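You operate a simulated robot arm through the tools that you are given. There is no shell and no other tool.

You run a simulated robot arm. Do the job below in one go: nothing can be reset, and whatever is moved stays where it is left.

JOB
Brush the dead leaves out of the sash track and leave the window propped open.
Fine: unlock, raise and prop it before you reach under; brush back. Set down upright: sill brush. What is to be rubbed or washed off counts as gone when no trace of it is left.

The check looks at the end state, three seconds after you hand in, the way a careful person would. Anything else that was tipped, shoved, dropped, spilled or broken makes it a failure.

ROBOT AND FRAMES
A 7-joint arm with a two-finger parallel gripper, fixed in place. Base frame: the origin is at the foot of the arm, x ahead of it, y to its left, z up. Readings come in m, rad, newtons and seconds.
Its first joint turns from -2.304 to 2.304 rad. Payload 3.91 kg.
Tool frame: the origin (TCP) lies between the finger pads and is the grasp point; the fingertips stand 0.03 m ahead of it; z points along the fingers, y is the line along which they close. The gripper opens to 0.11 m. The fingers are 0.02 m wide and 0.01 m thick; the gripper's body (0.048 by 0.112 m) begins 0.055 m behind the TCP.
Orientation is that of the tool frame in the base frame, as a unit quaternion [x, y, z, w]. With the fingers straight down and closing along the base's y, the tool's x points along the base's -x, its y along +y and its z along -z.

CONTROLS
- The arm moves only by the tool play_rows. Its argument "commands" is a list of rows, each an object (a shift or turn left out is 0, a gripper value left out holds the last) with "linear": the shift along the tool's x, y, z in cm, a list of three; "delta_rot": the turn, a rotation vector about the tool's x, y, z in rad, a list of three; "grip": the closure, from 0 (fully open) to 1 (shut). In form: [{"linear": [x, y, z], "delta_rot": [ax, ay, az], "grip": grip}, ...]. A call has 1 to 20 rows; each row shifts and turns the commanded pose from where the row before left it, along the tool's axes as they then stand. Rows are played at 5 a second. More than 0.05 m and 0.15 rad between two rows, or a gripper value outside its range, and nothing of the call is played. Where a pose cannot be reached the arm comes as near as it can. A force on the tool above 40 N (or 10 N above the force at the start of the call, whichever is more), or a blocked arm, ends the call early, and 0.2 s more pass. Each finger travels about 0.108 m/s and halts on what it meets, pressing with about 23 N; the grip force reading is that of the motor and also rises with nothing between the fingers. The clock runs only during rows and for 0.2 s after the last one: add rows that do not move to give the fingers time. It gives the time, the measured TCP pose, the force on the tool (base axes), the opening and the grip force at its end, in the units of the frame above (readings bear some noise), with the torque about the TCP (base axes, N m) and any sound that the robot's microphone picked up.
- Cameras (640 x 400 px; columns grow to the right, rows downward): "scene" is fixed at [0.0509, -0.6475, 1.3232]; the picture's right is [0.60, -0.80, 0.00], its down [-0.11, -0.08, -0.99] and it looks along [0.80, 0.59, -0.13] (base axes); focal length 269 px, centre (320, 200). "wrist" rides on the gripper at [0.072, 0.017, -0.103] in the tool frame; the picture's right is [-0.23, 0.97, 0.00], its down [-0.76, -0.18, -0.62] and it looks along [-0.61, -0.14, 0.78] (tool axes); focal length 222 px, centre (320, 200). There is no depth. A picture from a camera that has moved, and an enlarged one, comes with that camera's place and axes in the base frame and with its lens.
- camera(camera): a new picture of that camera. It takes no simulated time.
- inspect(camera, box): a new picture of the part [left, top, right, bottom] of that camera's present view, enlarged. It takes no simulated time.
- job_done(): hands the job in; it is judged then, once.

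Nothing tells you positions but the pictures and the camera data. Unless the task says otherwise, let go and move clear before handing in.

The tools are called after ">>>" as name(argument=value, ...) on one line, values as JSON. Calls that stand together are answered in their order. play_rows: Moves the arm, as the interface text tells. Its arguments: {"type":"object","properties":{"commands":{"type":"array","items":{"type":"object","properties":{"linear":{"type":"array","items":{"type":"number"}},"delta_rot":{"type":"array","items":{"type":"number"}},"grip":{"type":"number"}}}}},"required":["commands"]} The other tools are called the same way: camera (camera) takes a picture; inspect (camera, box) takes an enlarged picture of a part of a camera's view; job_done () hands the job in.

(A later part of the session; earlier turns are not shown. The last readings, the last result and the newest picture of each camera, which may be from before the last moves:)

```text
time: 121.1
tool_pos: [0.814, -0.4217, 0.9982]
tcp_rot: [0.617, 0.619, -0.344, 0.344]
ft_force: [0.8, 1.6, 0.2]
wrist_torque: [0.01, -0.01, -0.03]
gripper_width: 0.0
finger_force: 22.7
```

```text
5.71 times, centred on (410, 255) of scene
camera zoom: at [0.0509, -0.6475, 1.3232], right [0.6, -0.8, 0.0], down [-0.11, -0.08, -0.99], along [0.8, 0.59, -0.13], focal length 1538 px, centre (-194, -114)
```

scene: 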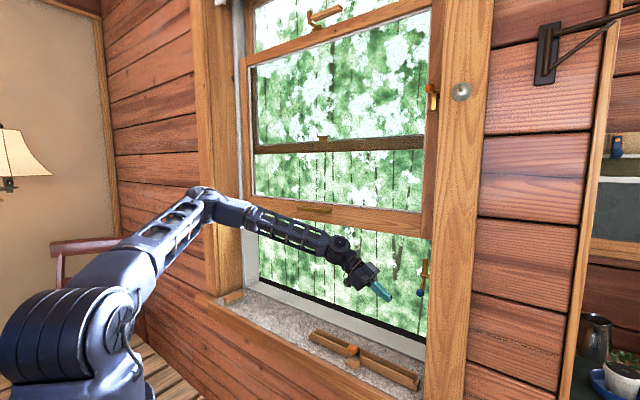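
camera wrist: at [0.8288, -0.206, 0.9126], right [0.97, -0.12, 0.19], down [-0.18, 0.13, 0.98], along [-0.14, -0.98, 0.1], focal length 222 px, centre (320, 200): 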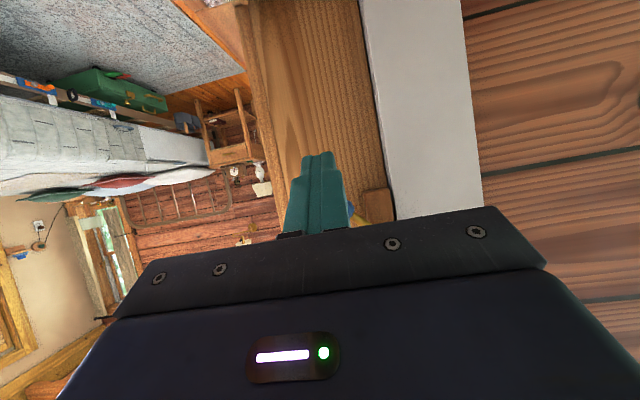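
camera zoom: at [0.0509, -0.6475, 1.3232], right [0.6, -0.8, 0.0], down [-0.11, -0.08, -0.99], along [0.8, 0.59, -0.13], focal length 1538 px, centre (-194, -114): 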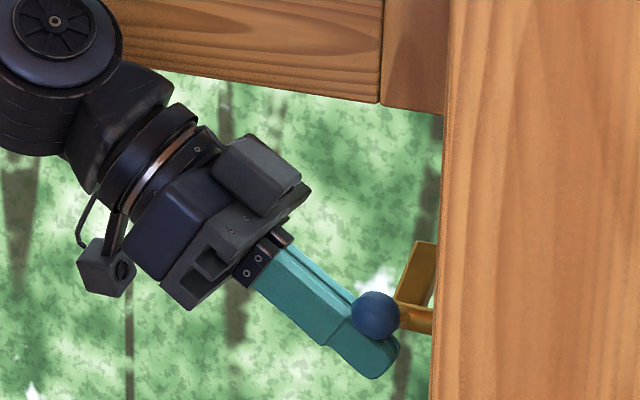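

>>> play_rows(commands=[{"linear": [-0.68, 0.2, -0.42]}, {"linear": [-0.6, 0.2, -0.37]}, {"linear": [-0.5, 0.2, -0.31]}])

>>> inspect(camera="scene", box=[370, 220, 450, 290])

```text
time: 121.9
tool_pos: [0.819, -0.4227, 1.0164]
tcp_rot: [0.618, 0.619, -0.344, 0.341]
ft_force: [-5.6, 0.2, -19.8]
wrist_torque: [0.39, 0.17, -0.11]
gripper_width: 0.0001
finger_force: 23.0
```

```text
5.71 times, centred on (410, 255) of scene
camera zoom: at [0.0509, -0.6475, 1.3232], right [0.6, -0.8, 0.0], down [-0.11, -0.08, -0.99], along [0.8, 0.59, -0.13], focal length 1538 px, centre (-194, -114)
```

zoom: 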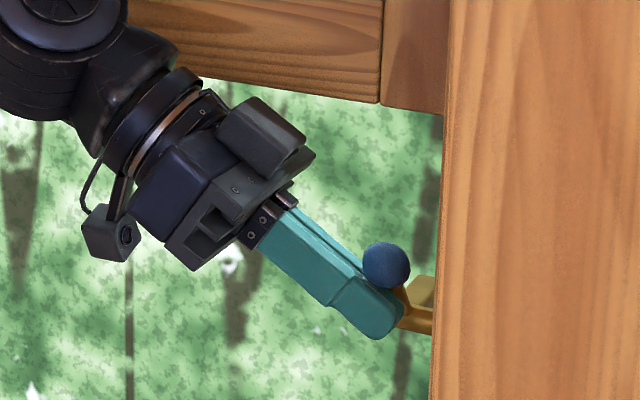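

There's firm resistance now, with the tongue pointing level toward the window. I'll lower the finger slightly and withdraw to see whether the catch stays.

>>> play_rows(commands=[{"linear": [0.68, 0, 0.42]}, {"linear": [0.68, 0, 0.42]}, {}])

>>> inspect(camera="scene", box=[370, 220, 450, 290])

```text
time: 122.7
tool_pos: [0.8212, -0.4212, 1.0025]
tcp_rot: [0.618, 0.618, -0.344, 0.343]
ft_force: [0.5, -0.2, -0.2]
wrist_torque: [0.02, 0.01, 0.0]
gripper_width: 0.0002
finger_force: 23.0
```

```text
5.71 times, centred on (410, 255) of scene
camera zoom: at [0.0509, -0.6475, 1.3232], right [0.6, -0.8, 0.0], down [-0.11, -0.08, -0.99], along [0.8, 0.59, -0.13], focal length 1538 px, centre (-194, -114)
```

zoom: 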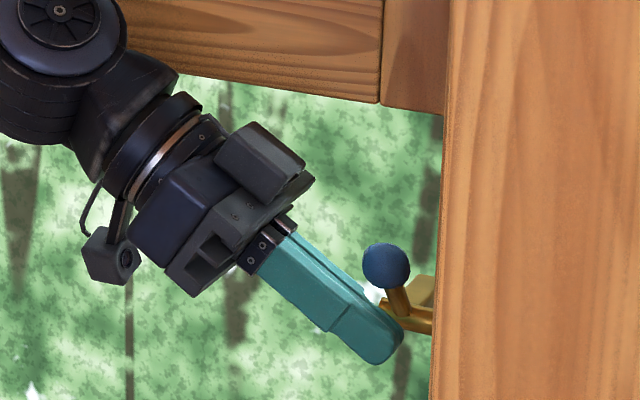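

>>> play_rows(commands=[{"linear": [0.5, 0, -2]}, {"linear": [1, -0.5, -3]}, {"linear": [2, -1, -3]}, {"linear": [2, -1, -3]}, {}])

>>> camera(camera="wrist")

>>> inspect(camera="scene", box=[370, 200, 450, 290])

```text
time: 123.9
tool_pos: [0.7953, -0.2996, 1.0144]
tcp_rot: [0.617, 0.619, -0.344, 0.343]
ft_force: [0.8, 0.5, -0.1]
wrist_torque: [0.02, 0.02, 0.01]
gripper_width: 0.0002
finger_force: 23.1
```

```text
taken
camera wrist: at [0.8114, -0.1745, 1.0075], right [0.97, -0.12, 0.19], down [-0.18, 0.13, 0.98], along [-0.14, -0.98, 0.1], focal length 222 px, centre (320, 200)
```

wrist: 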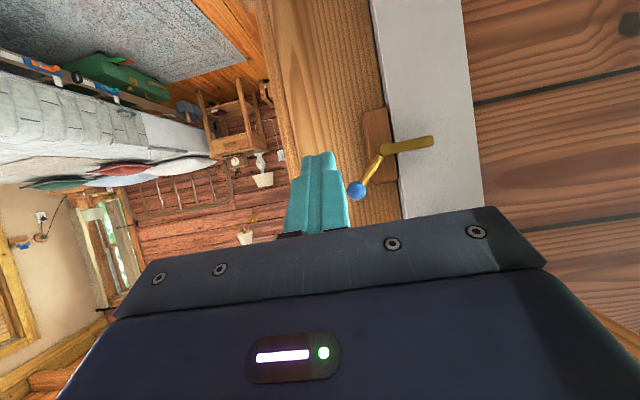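

```text
4.44 times, centred on (410, 245) of scene
camera zoom: at [0.0509, -0.6475, 1.3232], right [0.6, -0.8, 0.0], down [-0.11, -0.08, -0.99], along [0.8, 0.59, -0.13], focal length 1196 px, centre (-80, 0)
```

zoom: 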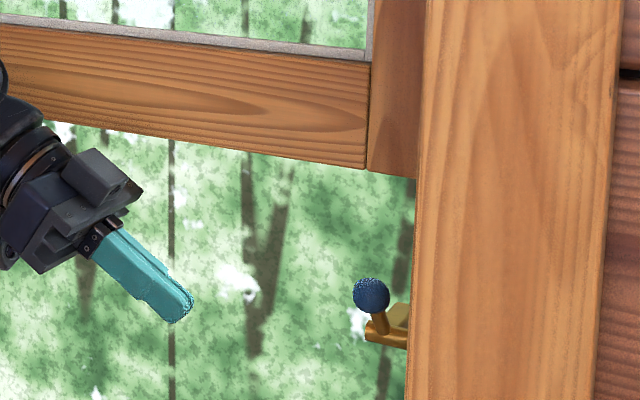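

The catch stays engaged with its tongue level across the track. Now I'll go back to the handle to lower the sash onto it.

>>> play_rows(commands=[{"linear": [-0.63, -1.67, -3.8]}, {"linear": [-0.63, -1.67, -3.8]}, {"linear": [-0.63, -1.67, -3.8]}, {"delta_rot": [0, 0.131, 0]}, {"delta_rot": [0, 0.131, 0]}, {"delta_rot": [0, 0.131, 0]}, {"delta_rot": [0, 0.131, 0]}, {"delta_rot": [0, 0.131, 0]}, {"delta_rot": [0, 0.131, 0]}, {"delta_rot": [0, 0.131, 0]}, {"delta_rot": [0, 0.131, 0]}, {"linear": [3.4, -0.13, -2.83]}, {"linear": [3.4, -0.13, -2.83]}, {"linear": [3.4, -0.13, -2.83]}, {"linear": [3.4, -0.13, -2.83]}, {"linear": [3.4, -0.13, -2.83]}, {"linear": [3.4, -0.13, -2.83]}, {}])

>>> camera(camera="scene")

>>> camera(camera="wrist")

```text
time: 127.7
tool_pos: [0.7368, -0.017, 1.2679]
tcp_rot: [0.707, 0.707, 0.01, -0.013]
ft_force: [0.2, -0.3, 0.9]
wrist_torque: [-0.02, 0.01, 0.0]
gripper_width: 0.0
finger_force: 22.4
```

```text
taken
```

scene: 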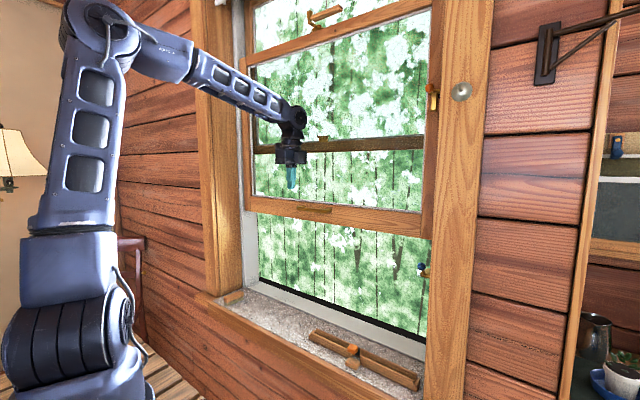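

```text
taken
camera wrist: at [0.7539, 0.0526, 1.3739], right [0.97, -0.23, -0.01], down [-0.18, -0.78, 0.6], along [-0.14, -0.58, -0.8], focal length 222 px, centre (320, 200)
```

wrist: 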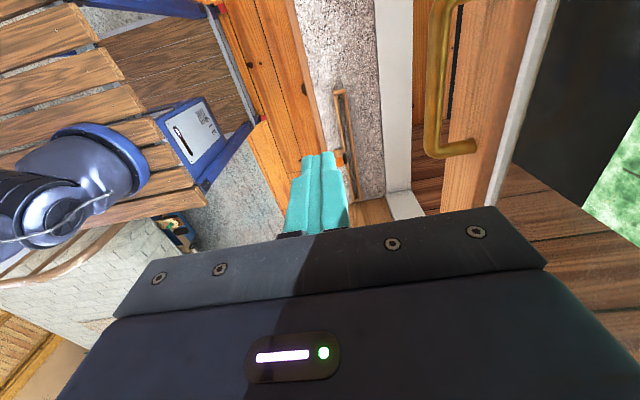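

>>> play_rows(commands=[{"delta_rot": [-0.148, 0, 0], "grip": 0.62}, {"delta_rot": [-0.148, 0, 0]}, {"delta_rot": [-0.148, 0, 0]}, {"linear": [0.37, 2.35, 2.6]}, {"linear": [0.37, 2.35, 2.6]}, {}])

>>> camera(camera="wrist")

```text
time: 129.1
tool_pos: [0.8014, -0.0069, 1.2413]
tcp_rot: [0.693, 0.687, 0.167, 0.143]
ft_force: [0.4, -0.2, 0.9]
wrist_torque: [0.01, -0.03, -0.01]
gripper_width: 0.0421
finger_force: 0.0
```

```text
taken
camera wrist: at [0.7726, 0.0617, 1.344], right [0.88, -0.24, 0.41], down [-0.43, -0.78, 0.46], along [0.21, -0.58, -0.79], focal length 222 px, centre (320, 200)
```

wrist: 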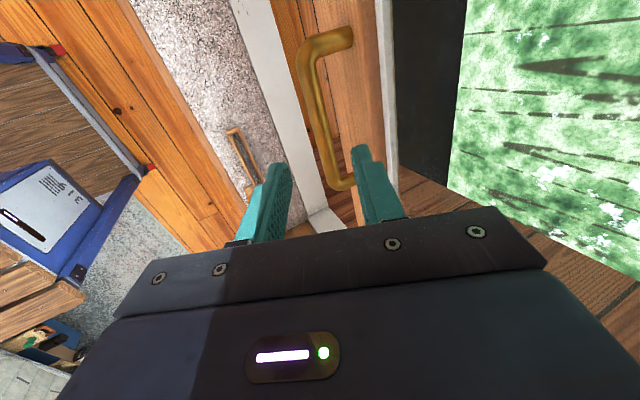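

>>> play_rows(commands=[{"linear": [0, 0, 2.6]}, {"linear": [0, 0, 2.6]}, {"linear": [0, 0.2, 2.2]}, {}])

>>> inspect(camera="wrist", box=[220, 50, 460, 210])

```text
time: 130.1
tool_pos: [0.8343, -0.0039, 1.1741]
tcp_rot: [0.692, 0.688, 0.166, 0.144]
ft_force: [0.2, 0.3, -0.2]
wrist_torque: [-0.04, 0.02, -0.02]
gripper_width: 0.0417
finger_force: 0.0
```

```text
2.50 times, centred on (340, 130) of wrist
camera zoom: at [0.8062, 0.0643, 1.2777], right [0.88, -0.24, 0.41], down [-0.43, -0.78, 0.46], along [0.21, -0.58, -0.79], focal length 555 px, centre (270, 375)
```

zoom: 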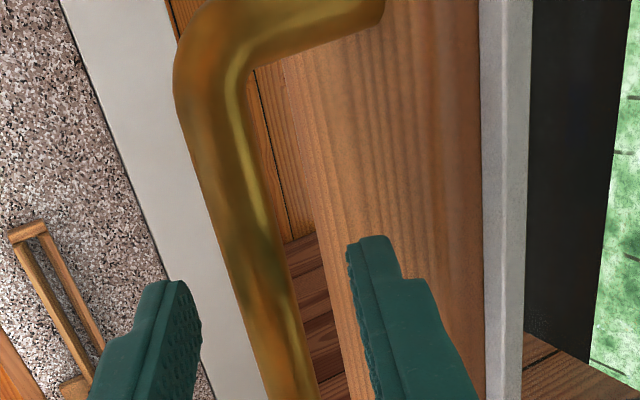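

>>> play_rows(commands=[{"grip": 0.8}, {"grip": 1.0}, {}, {"linear": [0, -0.2, 0.45]}, {"linear": [0, -0.43, 0.9]}, {"linear": [0, -0.43, 0.9]}, {"linear": [0, -0.43, 0.9]}, {"linear": [0, -0.43, 0.9]}])

>>> inspect(camera="scene", box=[370, 200, 450, 290])

```text
time: 131.9
tool_pos: [0.8342, -0.0046, 1.1299]
tcp_rot: [0.694, 0.686, 0.166, 0.143]
ft_force: [-33.1, -18.0, 5.9]
wrist_torque: [-0.43, 0.8, 0.75]
gripper_width: 0.0159
finger_force: 44.3
```

```text
4.44 times, centred on (410, 245) of scene
camera zoom: at [0.0509, -0.6475, 1.3232], right [0.6, -0.8, 0.0], down [-0.11, -0.08, -0.99], along [0.8, 0.59, -0.13], focal length 1196 px, centre (-80, 0)
```

zoom: 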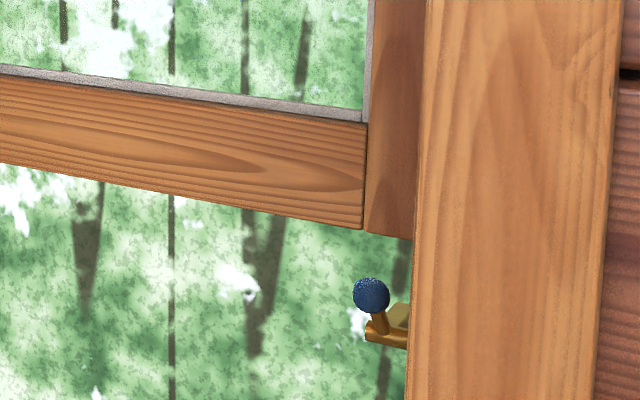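

>>> play_rows(commands=[{"linear": [-0.3, -0.3, -0.1]}, {"linear": [0, -0.43, 0.9]}, {"linear": [0, -0.43, 0.9]}, {"linear": [0, -0.43, 0.9]}])

>>> inspect(camera="scene", box=[370, 200, 450, 290])

```text
time: 132.9
tool_pos: [0.833, -0.0039, 1.0998]
tcp_rot: [0.692, 0.688, 0.167, 0.143]
ft_force: [35.7, -0.3, 8.7]
wrist_torque: [-0.23, -1.0, 0.91]
gripper_width: 0.0157
finger_force: 45.0
```

```text
4.44 times, centred on (410, 245) of scene
camera zoom: at [0.0509, -0.6475, 1.3232], right [0.6, -0.8, 0.0], down [-0.11, -0.08, -0.99], along [0.8, 0.59, -0.13], focal length 1196 px, centre (-80, 0)
```

zoom: 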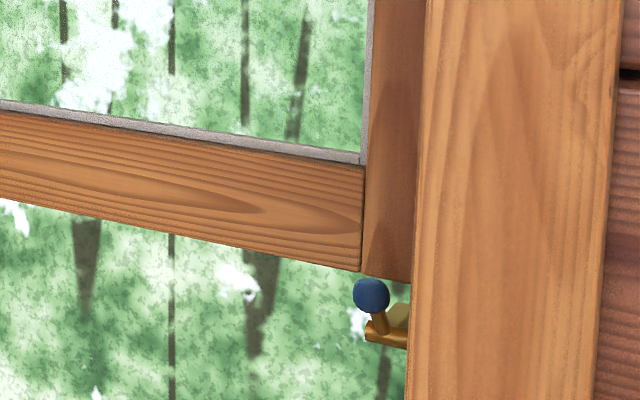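

>>> play_rows(commands=[{"linear": [0, 0.17, 0.08]}, {"linear": [0, -0.13, 0.27]}, {"linear": [0, -0.13, 0.27]}, {"linear": [0, -0.13, 0.27]}])

>>> inspect(camera="scene", box=[370, 200, 450, 290])

```text
time: 133.9
tool_pos: [0.8334, -0.0055, 1.0907]
tcp_rot: [0.693, 0.687, 0.166, 0.143]
ft_force: [21.5, 1.2, 10.1]
wrist_torque: [0.1, -0.56, 1.01]
gripper_width: 0.0158
finger_force: 45.1
```

```text
4.44 times, centred on (410, 245) of scene
camera zoom: at [0.0509, -0.6475, 1.3232], right [0.6, -0.8, 0.0], down [-0.11, -0.08, -0.99], along [0.8, 0.59, -0.13], focal length 1196 px, centre (-80, 0)
```

zoom: 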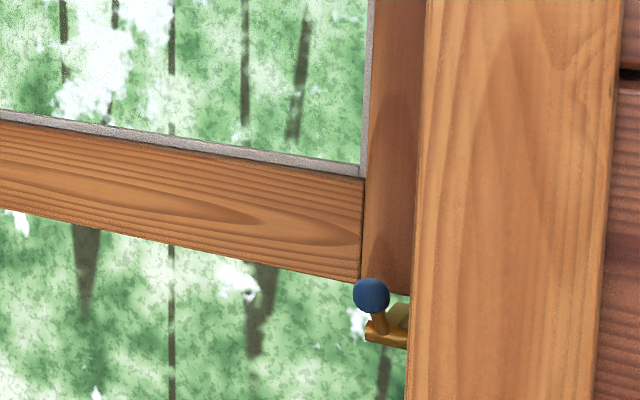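

>>> play_rows(commands=[{"linear": [0, 0.0, 0.22]}, {"linear": [0, -0.1, 0.2]}, {"linear": [0, -0.1, 0.2]}, {"linear": [0, -0.1, 0.2]}])

>>> inspect(camera="scene", box=[370, 200, 450, 290])

```text
time: 134.9
tool_pos: [0.8338, -0.003, 1.0815]
tcp_rot: [0.693, 0.687, 0.166, 0.144]
ft_force: [2.0, -2.8, 10.8]
wrist_torque: [-0.43, -0.15, 0.84]
gripper_width: 0.0161
finger_force: 45.4
```

```text
4.44 times, centred on (410, 245) of scene
camera zoom: at [0.0509, -0.6475, 1.3232], right [0.6, -0.8, 0.0], down [-0.11, -0.08, -0.99], along [0.8, 0.59, -0.13], focal length 1196 px, centre (-80, 0)
```

zoom: 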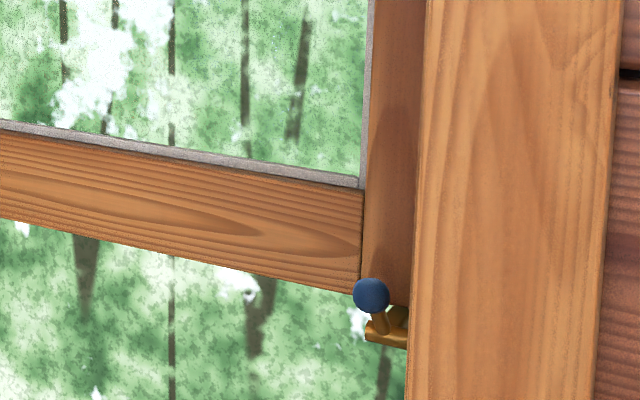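

>>> play_rows(commands=[{"linear": [0, -0.1, 0.2]}, {"linear": [0, -0.1, 0.2]}, {"linear": [0, -0.1, 0.2]}, {"linear": [0, -0.1, 0.2]}])

>>> inspect(camera="scene", box=[370, 200, 450, 290])

```text
time: 135.8
tool_pos: [0.8341, -0.0046, 1.078]
tcp_rot: [0.692, 0.687, 0.169, 0.144]
ft_force: [-20.0, -2.6, 16.7]
wrist_torque: [-0.17, 0.37, 1.06]
gripper_width: 0.016
finger_force: 44.9
stopped in row 4: the force on the tool passed its limit at 44 N (the readings are from after the stop); the commanded pose is now the measured one
```

```text
4.44 times, centred on (410, 245) of scene
camera zoom: at [0.0509, -0.6475, 1.3232], right [0.6, -0.8, 0.0], down [-0.11, -0.08, -0.99], along [0.8, 0.59, -0.13], focal length 1196 px, centre (-80, 0)
```

zoom: 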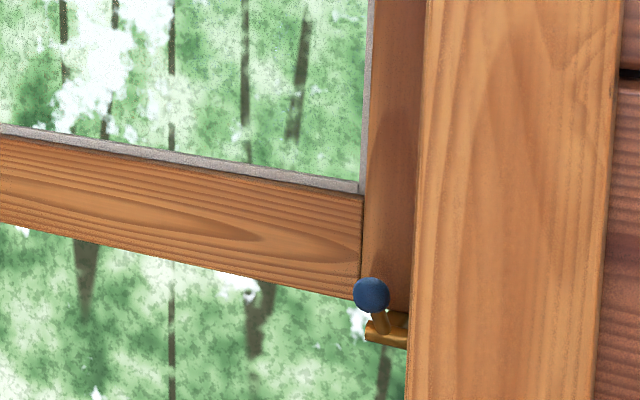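

The sash has come down firmly on the catch, so it is propped. I'll release the handle and back away.

>>> play_rows(commands=[{"grip": 0.75}, {"grip": 0.6}, {"linear": [0, 0, -2]}, {"linear": [0, 0, -3]}, {"linear": [0, -1, -4]}, {"linear": [0, -3, -2]}, {}])

>>> camera(camera="scene")

>>> inspect(camera="scene", box=[240, 270, 440, 380])

>>> inspect(camera="scene", box=[370, 220, 450, 290])

```text
time: 137.4
tool_pos: [0.7523, -0.0048, 1.1574]
tcp_rot: [0.692, 0.687, 0.168, 0.144]
ft_force: [-0.6, 0.4, -0.6]
wrist_torque: [-0.07, 0.0, -0.02]
gripper_width: 0.0439
finger_force: 0.2
```

```text
taken
```

scene: 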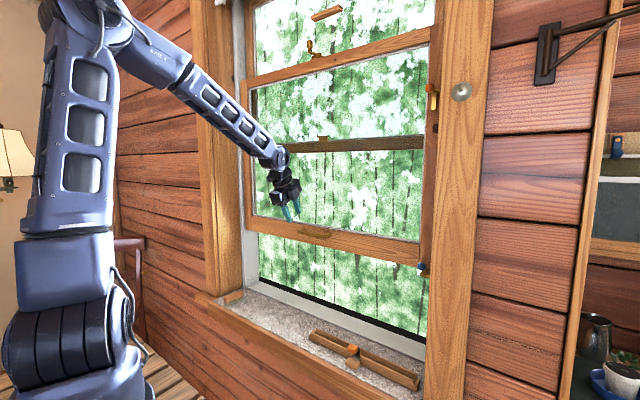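

```text
3.20 times, centred on (340, 325) of scene
camera zoom: at [0.0509, -0.6475, 1.3232], right [0.6, -0.8, 0.0], down [-0.11, -0.08, -0.99], along [0.8, 0.59, -0.13], focal length 861 px, centre (256, -200)
```

zoom: 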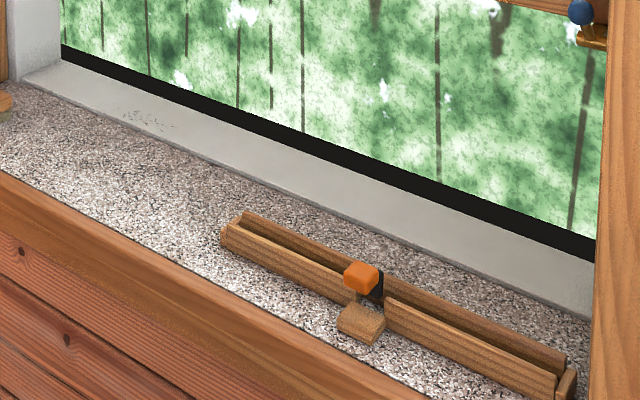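

```text
5.71 times, centred on (410, 255) of scene
camera zoom: at [0.0509, -0.6475, 1.3232], right [0.6, -0.8, 0.0], down [-0.11, -0.08, -0.99], along [0.8, 0.59, -0.13], focal length 1538 px, centre (-194, -114)
```

zoom: 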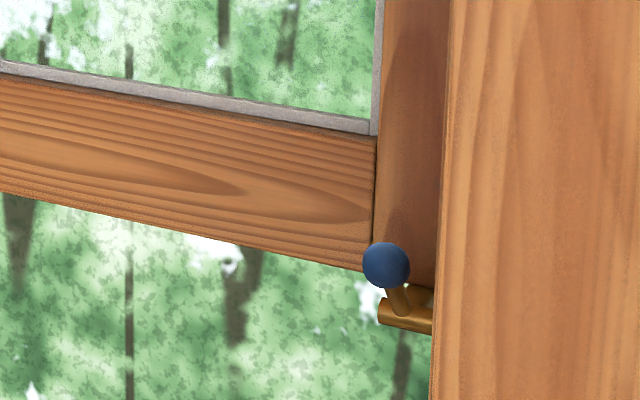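

The sash is resting on the catch. Now I'll look closely at the track for leaves.

>>> inspect(camera="scene", box=[260, 285, 310, 317])

>>> inspect(camera="scene", box=[310, 300, 430, 370])

>>> camera(camera="wrist")

```text
12.50 times, centred on (285, 301) of scene
camera zoom: at [0.0509, -0.6475, 1.3232], right [0.6, -0.8, 0.0], down [-0.11, -0.08, -0.99], along [0.8, 0.59, -0.13], focal length 3363 px, centre (758, -1062)
```

zoom: 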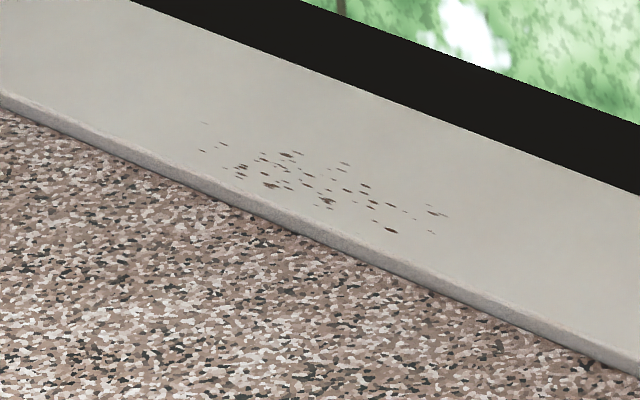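

```text
5.33 times, centred on (370, 335) of scene
camera zoom: at [0.0509, -0.6475, 1.3232], right [0.6, -0.8, 0.0], down [-0.11, -0.08, -0.99], along [0.8, 0.59, -0.13], focal length 1435 px, centre (53, -520)
```

zoom: 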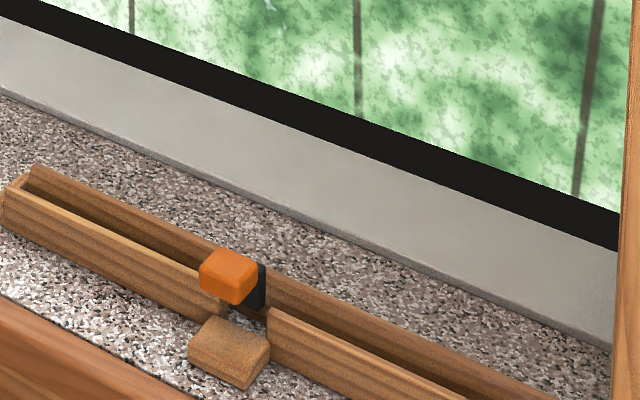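

```text
taken
camera wrist: at [0.7227, 0.0635, 1.2609], right [0.88, -0.24, 0.41], down [-0.43, -0.78, 0.46], along [0.21, -0.58, -0.79], focal length 222 px, centre (320, 200)
```

wrist: 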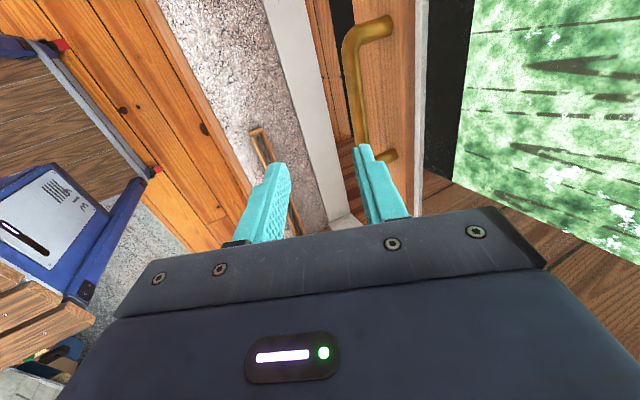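

The leaf debris is a patch of small specks on the track around (0.90, 0.19, 0.70), spanning y from about 0.13 to 0.245 and x from 0.885 to 0.92. I'll move left and roll the wrist so the fingers close sideways for picking up the brush.

>>> play_rows(commands=[{"linear": [3.9, -2.6, 0.28]}, {"linear": [3.9, -2.6, 0.28]}, {"linear": [3.9, -2.6, 0.28]}, {"linear": [3.9, -2.6, 0.28]}, {"delta_rot": [0, 0, -0.1428]}, {"delta_rot": [0, 0, -0.1428]}, {"delta_rot": [0, 0, -0.1428]}, {"delta_rot": [0, 0, -0.1428]}, {"delta_rot": [0, 0, -0.1428]}, {"delta_rot": [0, 0, -0.1428]}, {"delta_rot": [0, 0, -0.1428]}, {"delta_rot": [0, 0, -0.1428]}, {"delta_rot": [0, 0, -0.1428]}, {"delta_rot": [0, 0, -0.1428]}, {"delta_rot": [0, 0, -0.1428]}, {}])

>>> camera(camera="scene")

>>> camera(camera="wrist")

```text
time: 140.8
tool_pos: [0.6626, 0.1508, 1.1089]
tcp_rot: [0.003, 0.975, 0.017, 0.221]
ft_force: [0.4, -0.2, 1.1]
wrist_torque: [0.01, -0.02, 0.01]
gripper_width: 0.044
finger_force: 0.1
```

```text
taken
```

scene: 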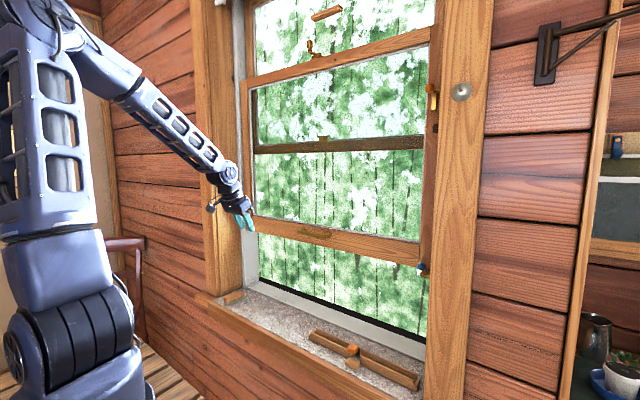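

```text
taken
camera wrist: at [0.5528, 0.165, 1.1716], right [0.2, 0.97, 0.13], down [0.42, -0.21, 0.88], along [0.88, -0.12, -0.45], focal length 222 px, centre (320, 200)
```

wrist: 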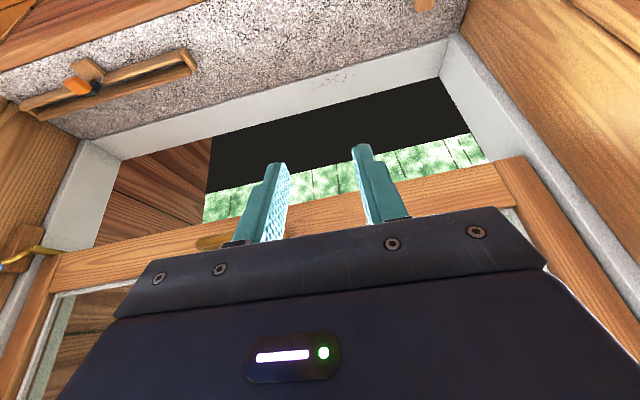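

>>> inspect(camera="wrist", box=[280, 30, 480, 155])

```text
3.20 times, centred on (380, 92) of wrist
camera zoom: at [0.5528, 0.165, 1.1716], right [0.2, 0.97, 0.13], down [0.42, -0.21, 0.88], along [0.88, -0.12, -0.45], focal length 711 px, centre (128, 544)
```

zoom: 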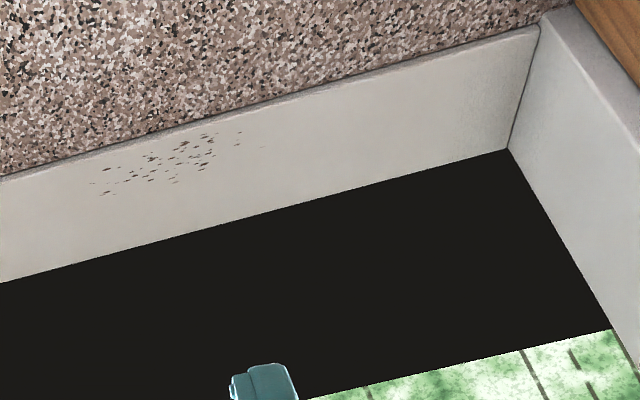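

I have a clear view of the leaf patch from both cameras, and they agree. Now I'll move over the brush for a close look.

>>> play_rows(commands=[{"linear": [1.43, 3.49, 3.0]}, {"linear": [1.43, 3.49, 3.0]}, {"linear": [1.43, 3.49, 3.0]}, {"linear": [1.43, 3.49, 3.0]}, {"linear": [1.43, 3.49, 3.0]}, {}])

>>> camera(camera="scene")

>>> camera(camera="wrist")

```text
time: 142.2
tool_pos: [0.6622, 0.3322, 0.9495]
tcp_rot: [0.005, 0.975, 0.016, 0.221]
ft_force: [-0.5, 0.2, 0.0]
wrist_torque: [-0.02, 0.0, 0.02]
gripper_width: 0.044
finger_force: 0.0
```

```text
taken
```

scene: 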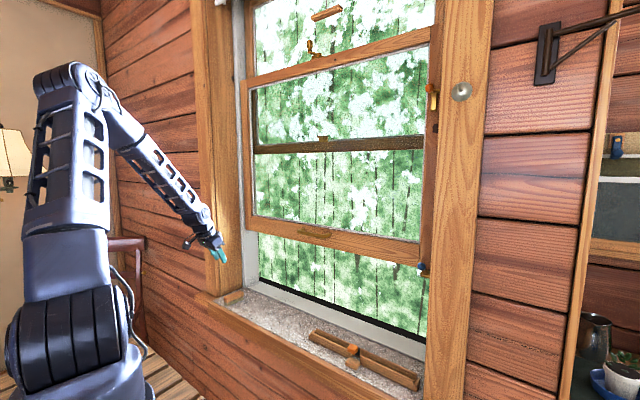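

```text
taken
camera wrist: at [0.5534, 0.3458, 1.011], right [0.2, 0.97, 0.13], down [0.42, -0.21, 0.88], along [0.88, -0.13, -0.45], focal length 222 px, centre (320, 200)
```

wrist: 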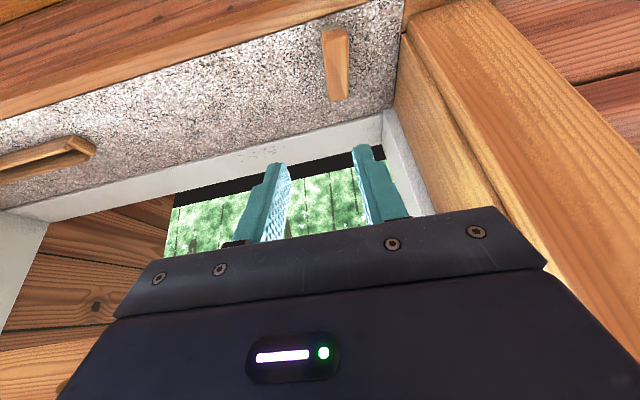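

>>> inspect(camera="wrist", box=[270, 10, 430, 120])

>>> inspect(camera="scene", box=[205, 275, 265, 315])

```text
3.64 times, centred on (350, 65) of wrist
camera zoom: at [0.5534, 0.3458, 1.011], right [0.2, 0.97, 0.13], down [0.42, -0.21, 0.88], along [0.88, -0.13, -0.45], focal length 808 px, centre (211, 691)
```

zoom: 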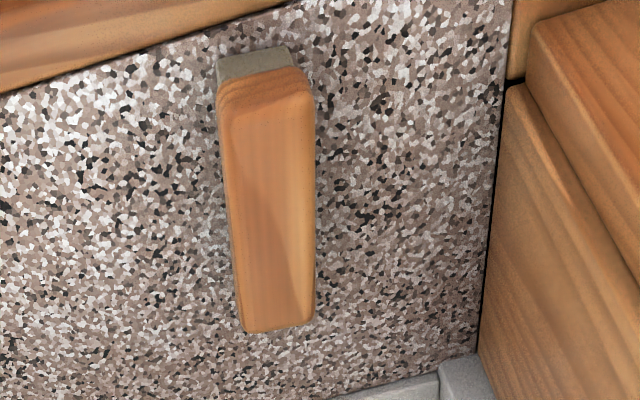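

```text
10.00 times, centred on (235, 295) of scene
camera zoom: at [0.0509, -0.6475, 1.3232], right [0.6, -0.8, 0.0], down [-0.11, -0.08, -0.99], along [0.8, 0.59, -0.13], focal length 2691 px, centre (1170, -750)
```

zoom: 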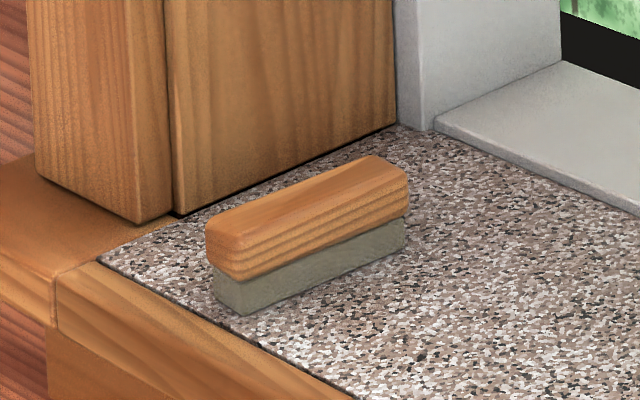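

The brush is about 9 × 3 cm, centred near (0.749, 0.366), with its wood top at about z = 0.725 and turned about -7°. I'll align with it and descend to a pre-grasp above it.

>>> play_rows(commands=[{"delta_rot": [0.0504, -0.004, 0.1055], "grip": 0.48}, {"linear": [0.91, 1.18, 4.34]}, {"linear": [0.91, 1.18, 4.34]}, {"linear": [0.91, 1.18, 4.34]}, {}])

>>> camera(camera="wrist")

>>> inspect(camera="scene", box=[195, 245, 275, 315])

```text
time: 143.4
tool_pos: [0.6974, 0.3682, 0.8211]
tcp_rot: [0.062, 0.973, 0.004, 0.221]
ft_force: [-0.5, -0.8, 0.1]
wrist_torque: [-0.03, -0.01, -0.02]
gripper_width: 0.0572
finger_force: 0.0
```

```text
taken
camera wrist: at [0.5916, 0.3951, 0.884], right [0.32, 0.94, 0.13], down [0.39, -0.26, 0.88], along [0.86, -0.23, -0.45], focal length 222 px, centre (320, 200)
```

wrist: 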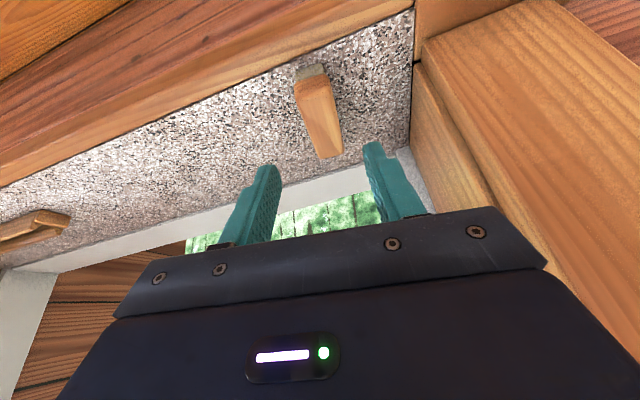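

```text
5.71 times, centred on (235, 280) of scene
camera zoom: at [0.0509, -0.6475, 1.3232], right [0.6, -0.8, 0.0], down [-0.11, -0.08, -0.99], along [0.8, 0.59, -0.13], focal length 1538 px, centre (806, -257)
```

zoom: 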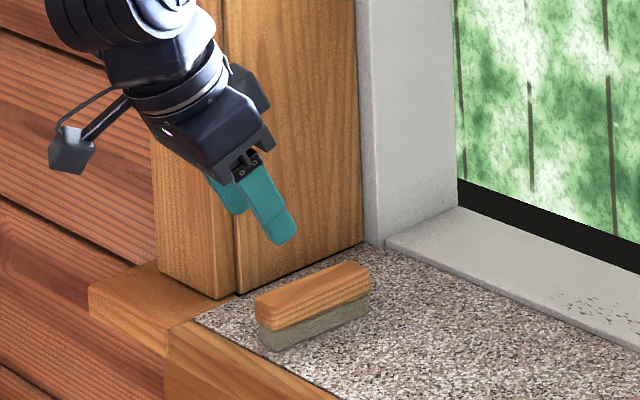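

The brush lines up with the gap between the fingers. Descending around it now.

>>> play_rows(commands=[{"linear": [0, 0, 3.2]}, {"linear": [0, 0, 3.2]}, {"linear": [0, 0, 2.2]}, {"linear": [0, 0, 1]}, {}])

>>> inspect(camera="wrist", box=[220, 50, 460, 210])

>>> inspect(camera="scene", box=[205, 265, 265, 315])

```text
time: 144.6
tool_pos: [0.7397, 0.3651, 0.7344]
tcp_rot: [0.06, 0.973, 0.004, 0.221]
ft_force: [-0.2, -0.7, 0.1]
wrist_torque: [0.06, 0.03, 0.02]
gripper_width: 0.0572
finger_force: 0.1
```

```text
2.50 times, centred on (340, 130) of wrist
camera zoom: at [0.6329, 0.3929, 0.7977], right [0.32, 0.94, 0.13], down [0.39, -0.26, 0.88], along [0.86, -0.23, -0.45], focal length 555 px, centre (270, 375)
```

zoom: 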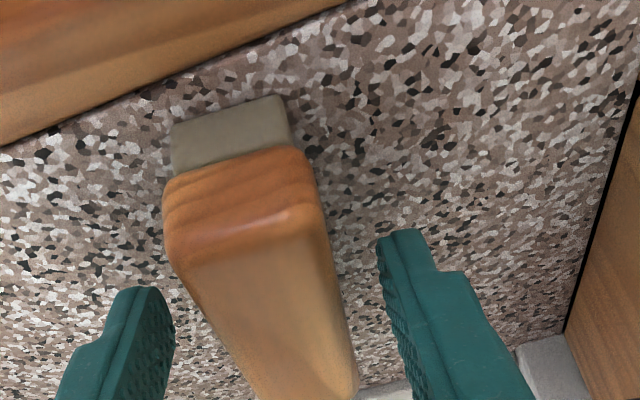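

```text
8.00 times, centred on (235, 290) of scene
camera zoom: at [0.0509, -0.6475, 1.3232], right [0.6, -0.8, 0.0], down [-0.11, -0.08, -0.99], along [0.8, 0.59, -0.13], focal length 2153 px, centre (1000, -520)
```

zoom: 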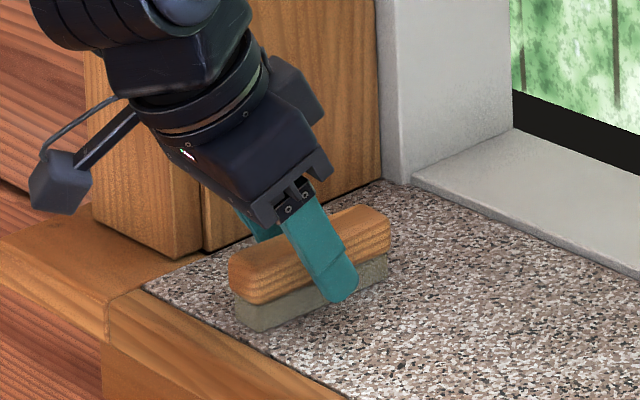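

>>> play_rows(commands=[{"grip": 0.65}, {"grip": 0.75}, {"grip": 1.0}, {}, {}])

>>> inspect(camera="wrist", box=[220, 50, 460, 210])

>>> inspect(camera="scene", box=[205, 265, 265, 315])

```text
time: 145.8
tool_pos: [0.7396, 0.3655, 0.735]
tcp_rot: [0.06, 0.973, 0.004, 0.221]
ft_force: [-0.4, -0.2, 0.8]
wrist_torque: [-0.03, -0.08, 0.02]
gripper_width: 0.0311
finger_force: 23.1
```

```text
2.50 times, centred on (340, 130) of wrist
camera zoom: at [0.6328, 0.3928, 0.7979], right [0.32, 0.94, 0.13], down [0.39, -0.26, 0.88], along [0.86, -0.23, -0.45], focal length 555 px, centre (270, 375)
```

zoom: 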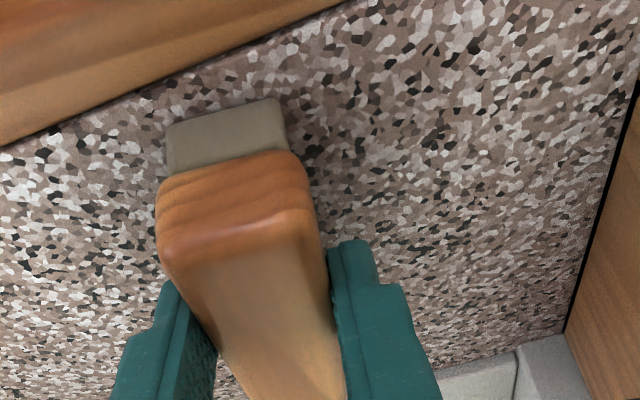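

```text
8.00 times, centred on (235, 290) of scene
camera zoom: at [0.0509, -0.6475, 1.3232], right [0.6, -0.8, 0.0], down [-0.11, -0.08, -0.99], along [0.8, 0.59, -0.13], focal length 2153 px, centre (1000, -520)
```

zoom: 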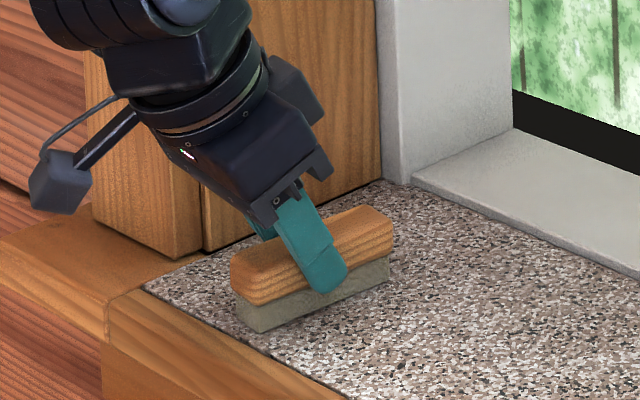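

The brush is held. I'll lift it slightly and carry it under the propped sash to the left end of the leaf patch.

>>> play_rows(commands=[{"linear": [-0.86, 0.07, -1.8]}, {"linear": [-0.86, 0.07, -1.8]}, {}])

>>> inspect(camera="scene", box=[205, 255, 285, 315])

```text
time: 146.6
tool_pos: [0.7399, 0.3647, 0.775]
tcp_rot: [0.062, 0.973, 0.004, 0.221]
ft_force: [-0.3, 0.3, -1.0]
wrist_torque: [-0.03, 0.0, -0.01]
gripper_width: 0.0316
finger_force: 23.2
```

```text
6.67 times, centred on (245, 285) of scene
camera zoom: at [0.0509, -0.6475, 1.3232], right [0.6, -0.8, 0.0], down [-0.11, -0.08, -0.99], along [0.8, 0.59, -0.13], focal length 1794 px, centre (820, -367)
```

zoom: 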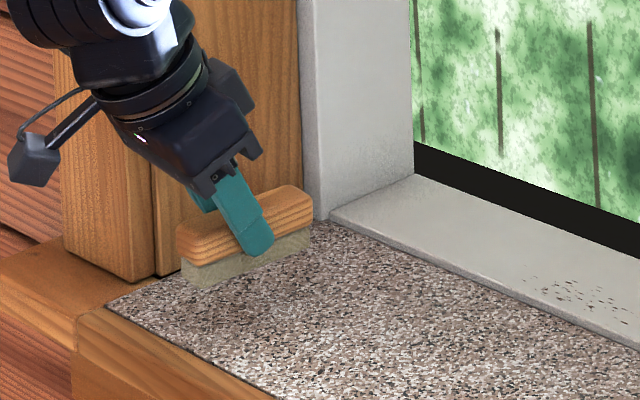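

>>> play_rows(commands=[{"linear": [-3.53, -1.45, 1.63]}, {"linear": [-3.53, -1.45, 1.63]}, {"linear": [-3.53, -1.45, 1.63]}, {"linear": [-3.53, -1.45, 1.63]}, {}])

>>> camera(camera="scene")

>>> inspect(camera="scene", box=[240, 250, 340, 320])

>>> camera(camera="wrist")

```text
time: 147.8
tool_pos: [0.8872, 0.289, 0.7741]
tcp_rot: [0.06, 0.973, 0.004, 0.222]
ft_force: [-1.0, -0.1, -1.1]
wrist_torque: [-0.02, 0.01, 0.0]
gripper_width: 0.0313
finger_force: 22.8
```

```text
taken
```

scene: 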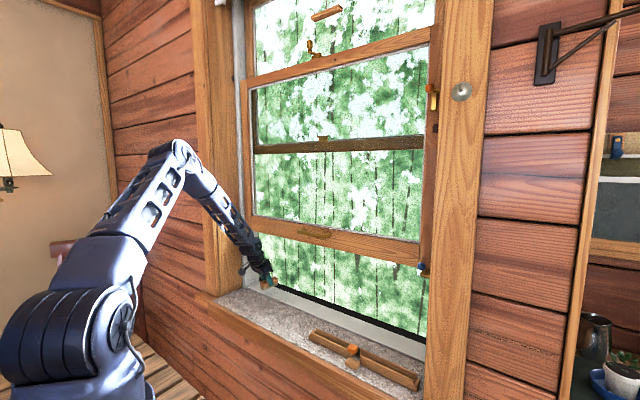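

```text
5.71 times, centred on (290, 285) of scene
camera zoom: at [0.0509, -0.6475, 1.3232], right [0.6, -0.8, 0.0], down [-0.11, -0.08, -0.99], along [0.8, 0.59, -0.13], focal length 1538 px, centre (491, -286)
```

zoom: 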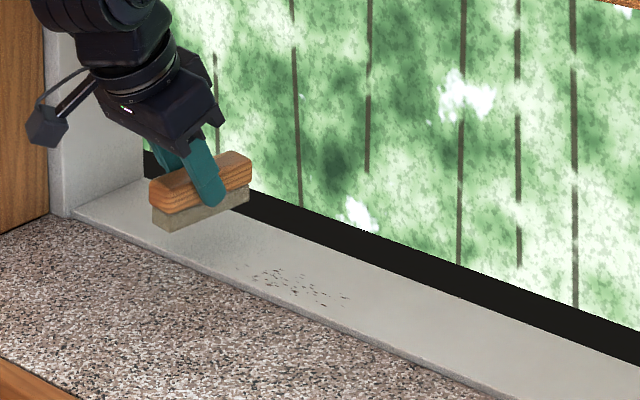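

```text
taken
camera wrist: at [0.7799, 0.3165, 0.8374], right [0.32, 0.94, 0.13], down [0.39, -0.26, 0.88], along [0.86, -0.23, -0.45], focal length 222 px, centre (320, 200)
```

wrist: 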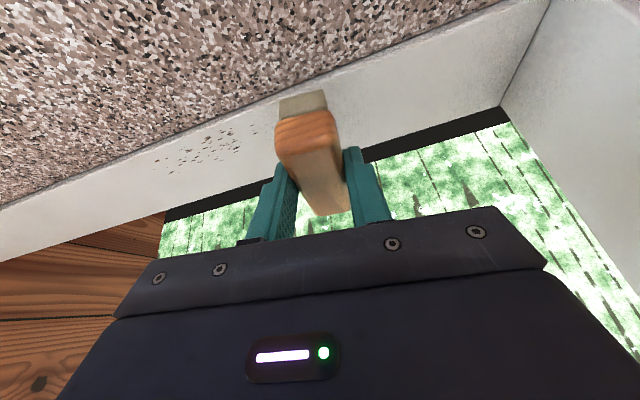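

The brush is above the track just left of the leaves. I'll lower it until the bristles touch.

>>> play_rows(commands=[{"linear": [0.86, -0.07, 1.8]}, {"linear": [0.22, -0.02, 0.45]}, {}])

>>> inspect(camera="scene", box=[240, 260, 320, 320])

```text
time: 148.6
tool_pos: [0.8877, 0.2895, 0.7487]
tcp_rot: [0.061, 0.973, 0.004, 0.222]
ft_force: [0.2, -0.1, -1.0]
wrist_torque: [0.0, 0.0, 0.05]
gripper_width: 0.0315
finger_force: 22.8
```

```text
6.67 times, centred on (280, 290) of scene
camera zoom: at [0.0509, -0.6475, 1.3232], right [0.6, -0.8, 0.0], down [-0.11, -0.08, -0.99], along [0.8, 0.59, -0.13], focal length 1794 px, centre (587, -400)
```

zoom: 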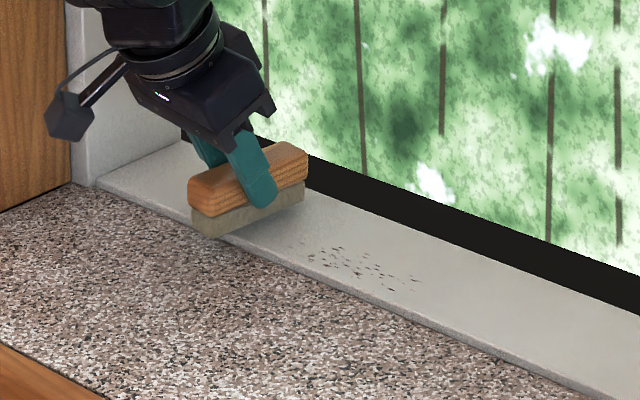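

>>> play_rows(commands=[{"linear": [0.09, -0.01, 0.18]}, {"linear": [0.09, -0.01, 0.18]}, {}])

```text
time: 149.4
tool_pos: [0.8871, 0.2892, 0.7463]
tcp_rot: [0.061, 0.973, 0.004, 0.221]
ft_force: [0.2, -0.2, 0.0]
wrist_torque: [0.01, 0.01, 0.01]
gripper_width: 0.0314
finger_force: 22.5
```

>>> play_rows(commands=[{"linear": [0.09, -0.01, 0.18]}, {"linear": [0.09, -0.01, 0.18]}, {}])

```text
time: 150.2
tool_pos: [0.8875, 0.2894, 0.7411]
tcp_rot: [0.061, 0.973, 0.004, 0.222]
ft_force: [-0.1, 0.5, 1.4]
wrist_torque: [-0.07, -0.05, -0.01]
gripper_width: 0.0317
finger_force: 22.7
```

>>> play_rows(commands=[{"linear": [0.09, -0.01, 0.18]}, {}])

>>> inspect(camera="scene", box=[250, 265, 310, 310])

```text
time: 150.8
tool_pos: [0.8885, 0.2889, 0.7409]
tcp_rot: [0.061, 0.973, 0.005, 0.223]
ft_force: [-4.5, 1.5, 22.4]
wrist_torque: [-0.23, -0.1, -0.02]
gripper_width: 0.0313
finger_force: 22.6
```

```text
8.89 times, centred on (280, 288) of scene
camera zoom: at [0.0509, -0.6475, 1.3232], right [0.6, -0.8, 0.0], down [-0.11, -0.08, -0.99], along [0.8, 0.59, -0.13], focal length 2392 px, centre (676, -578)
```

zoom: 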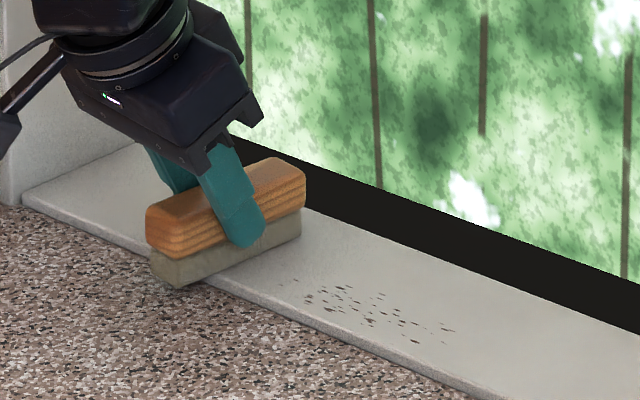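

The bristles are in contact. I'll ease the pressure a little and sweep right across the patch.

>>> play_rows(commands=[{"linear": [-0.04, 0, -0.09]}, {"linear": [-0.12, -0.99, 0.02]}, {"linear": [-0.12, -0.99, 0.02]}, {"linear": [-0.12, -0.99, 0.02]}, {"linear": [-0.12, -0.99, 0.02]}, {"linear": [-0.12, -0.99, 0.02]}, {"linear": [-0.12, -0.99, 0.02]}])

>>> inspect(camera="scene", box=[250, 265, 310, 310])

```text
time: 152.4
tool_pos: [0.8875, 0.2297, 0.7407]
tcp_rot: [0.061, 0.973, 0.004, 0.222]
ft_force: [0.3, 5.2, 17.9]
wrist_torque: [0.03, -0.19, 0.1]
gripper_width: 0.0318
finger_force: 22.7
```

```text
8.89 times, centred on (280, 288) of scene
camera zoom: at [0.0509, -0.6475, 1.3232], right [0.6, -0.8, 0.0], down [-0.11, -0.08, -0.99], along [0.8, 0.59, -0.13], focal length 2392 px, centre (676, -578)
```

zoom: 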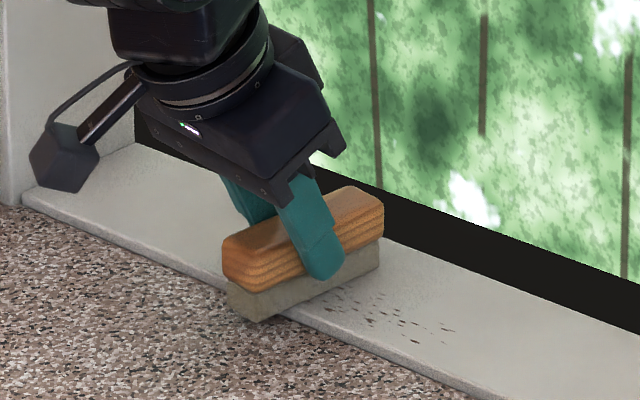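

>>> play_rows(commands=[{"linear": [-0.12, -0.99, 0.02]}, {"linear": [-0.12, -0.99, 0.02]}, {"linear": [-0.12, -0.99, 0.02]}, {"linear": [-0.12, -0.99, 0.02]}, {"linear": [-0.12, -0.99, 0.02]}, {"linear": [-0.12, -0.99, 0.02]}, {"linear": [-0.12, -0.99, 0.02]}, {"linear": [-0.12, -0.99, 0.02]}, {"linear": [-0.12, -0.99, 0.02]}, {"linear": [-0.12, -0.99, 0.02]}, {"linear": [-0.12, -0.99, 0.02]}, {"linear": [-0.12, -0.99, 0.02]}, {"linear": [-0.12, -0.99, 0.02]}, {"linear": [-0.12, -0.99, 0.02]}])

>>> inspect(camera="scene", box=[250, 265, 330, 325])

>>> camera(camera="wrist")

```text
time: 155.4
tool_pos: [0.8882, 0.0894, 0.7397]
tcp_rot: [0.061, 0.973, 0.004, 0.222]
ft_force: [0.8, 4.0, 15.7]
wrist_torque: [0.01, -0.01, 0.02]
gripper_width: 0.0316
finger_force: 23.0
```

```text
6.67 times, centred on (290, 295) of scene
camera zoom: at [0.0509, -0.6475, 1.3232], right [0.6, -0.8, 0.0], down [-0.11, -0.08, -0.99], along [0.8, 0.59, -0.13], focal length 1794 px, centre (520, -433)
```

zoom: 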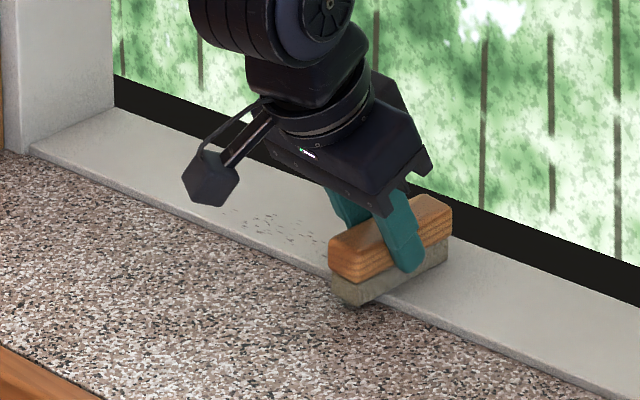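

```text
taken
camera wrist: at [0.7803, 0.1166, 0.8031], right [0.32, 0.94, 0.13], down [0.39, -0.26, 0.88], along [0.86, -0.23, -0.45], focal length 222 px, centre (320, 200)
```

wrist: 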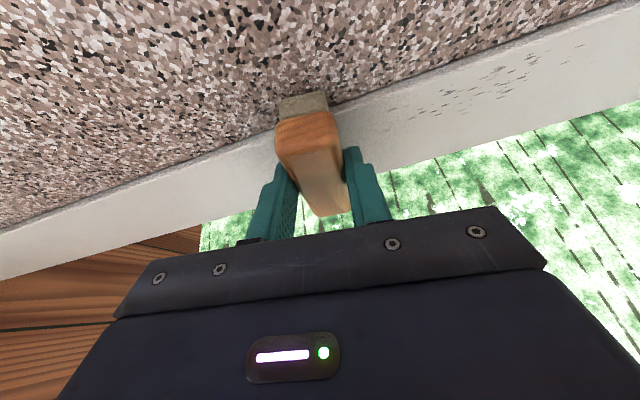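

>>> inspect(camera="wrist", box=[380, 20, 580, 145])

>>> inspect(camera="scene", box=[260, 285, 310, 317])

```text
3.20 times, centred on (480, 82) of wrist
camera zoom: at [0.7803, 0.1166, 0.8031], right [0.32, 0.94, 0.13], down [0.39, -0.26, 0.88], along [0.86, -0.23, -0.45], focal length 711 px, centre (-192, 576)
```

zoom: 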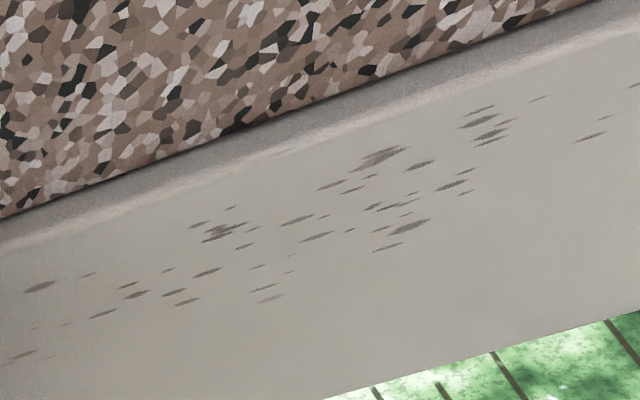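

```text
12.50 times, centred on (285, 301) of scene
camera zoom: at [0.0509, -0.6475, 1.3232], right [0.6, -0.8, 0.0], down [-0.11, -0.08, -0.99], along [0.8, 0.59, -0.13], focal length 3363 px, centre (758, -1062)
```

zoom: 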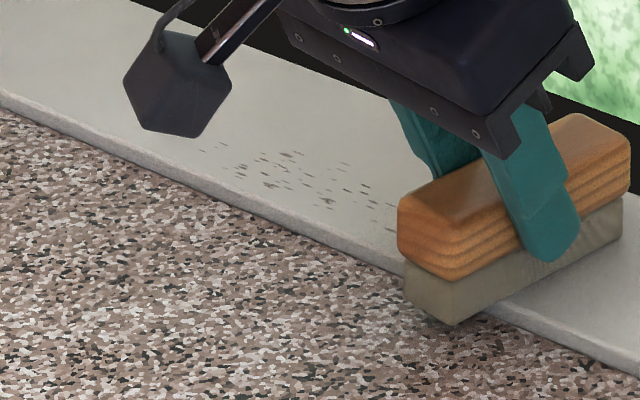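

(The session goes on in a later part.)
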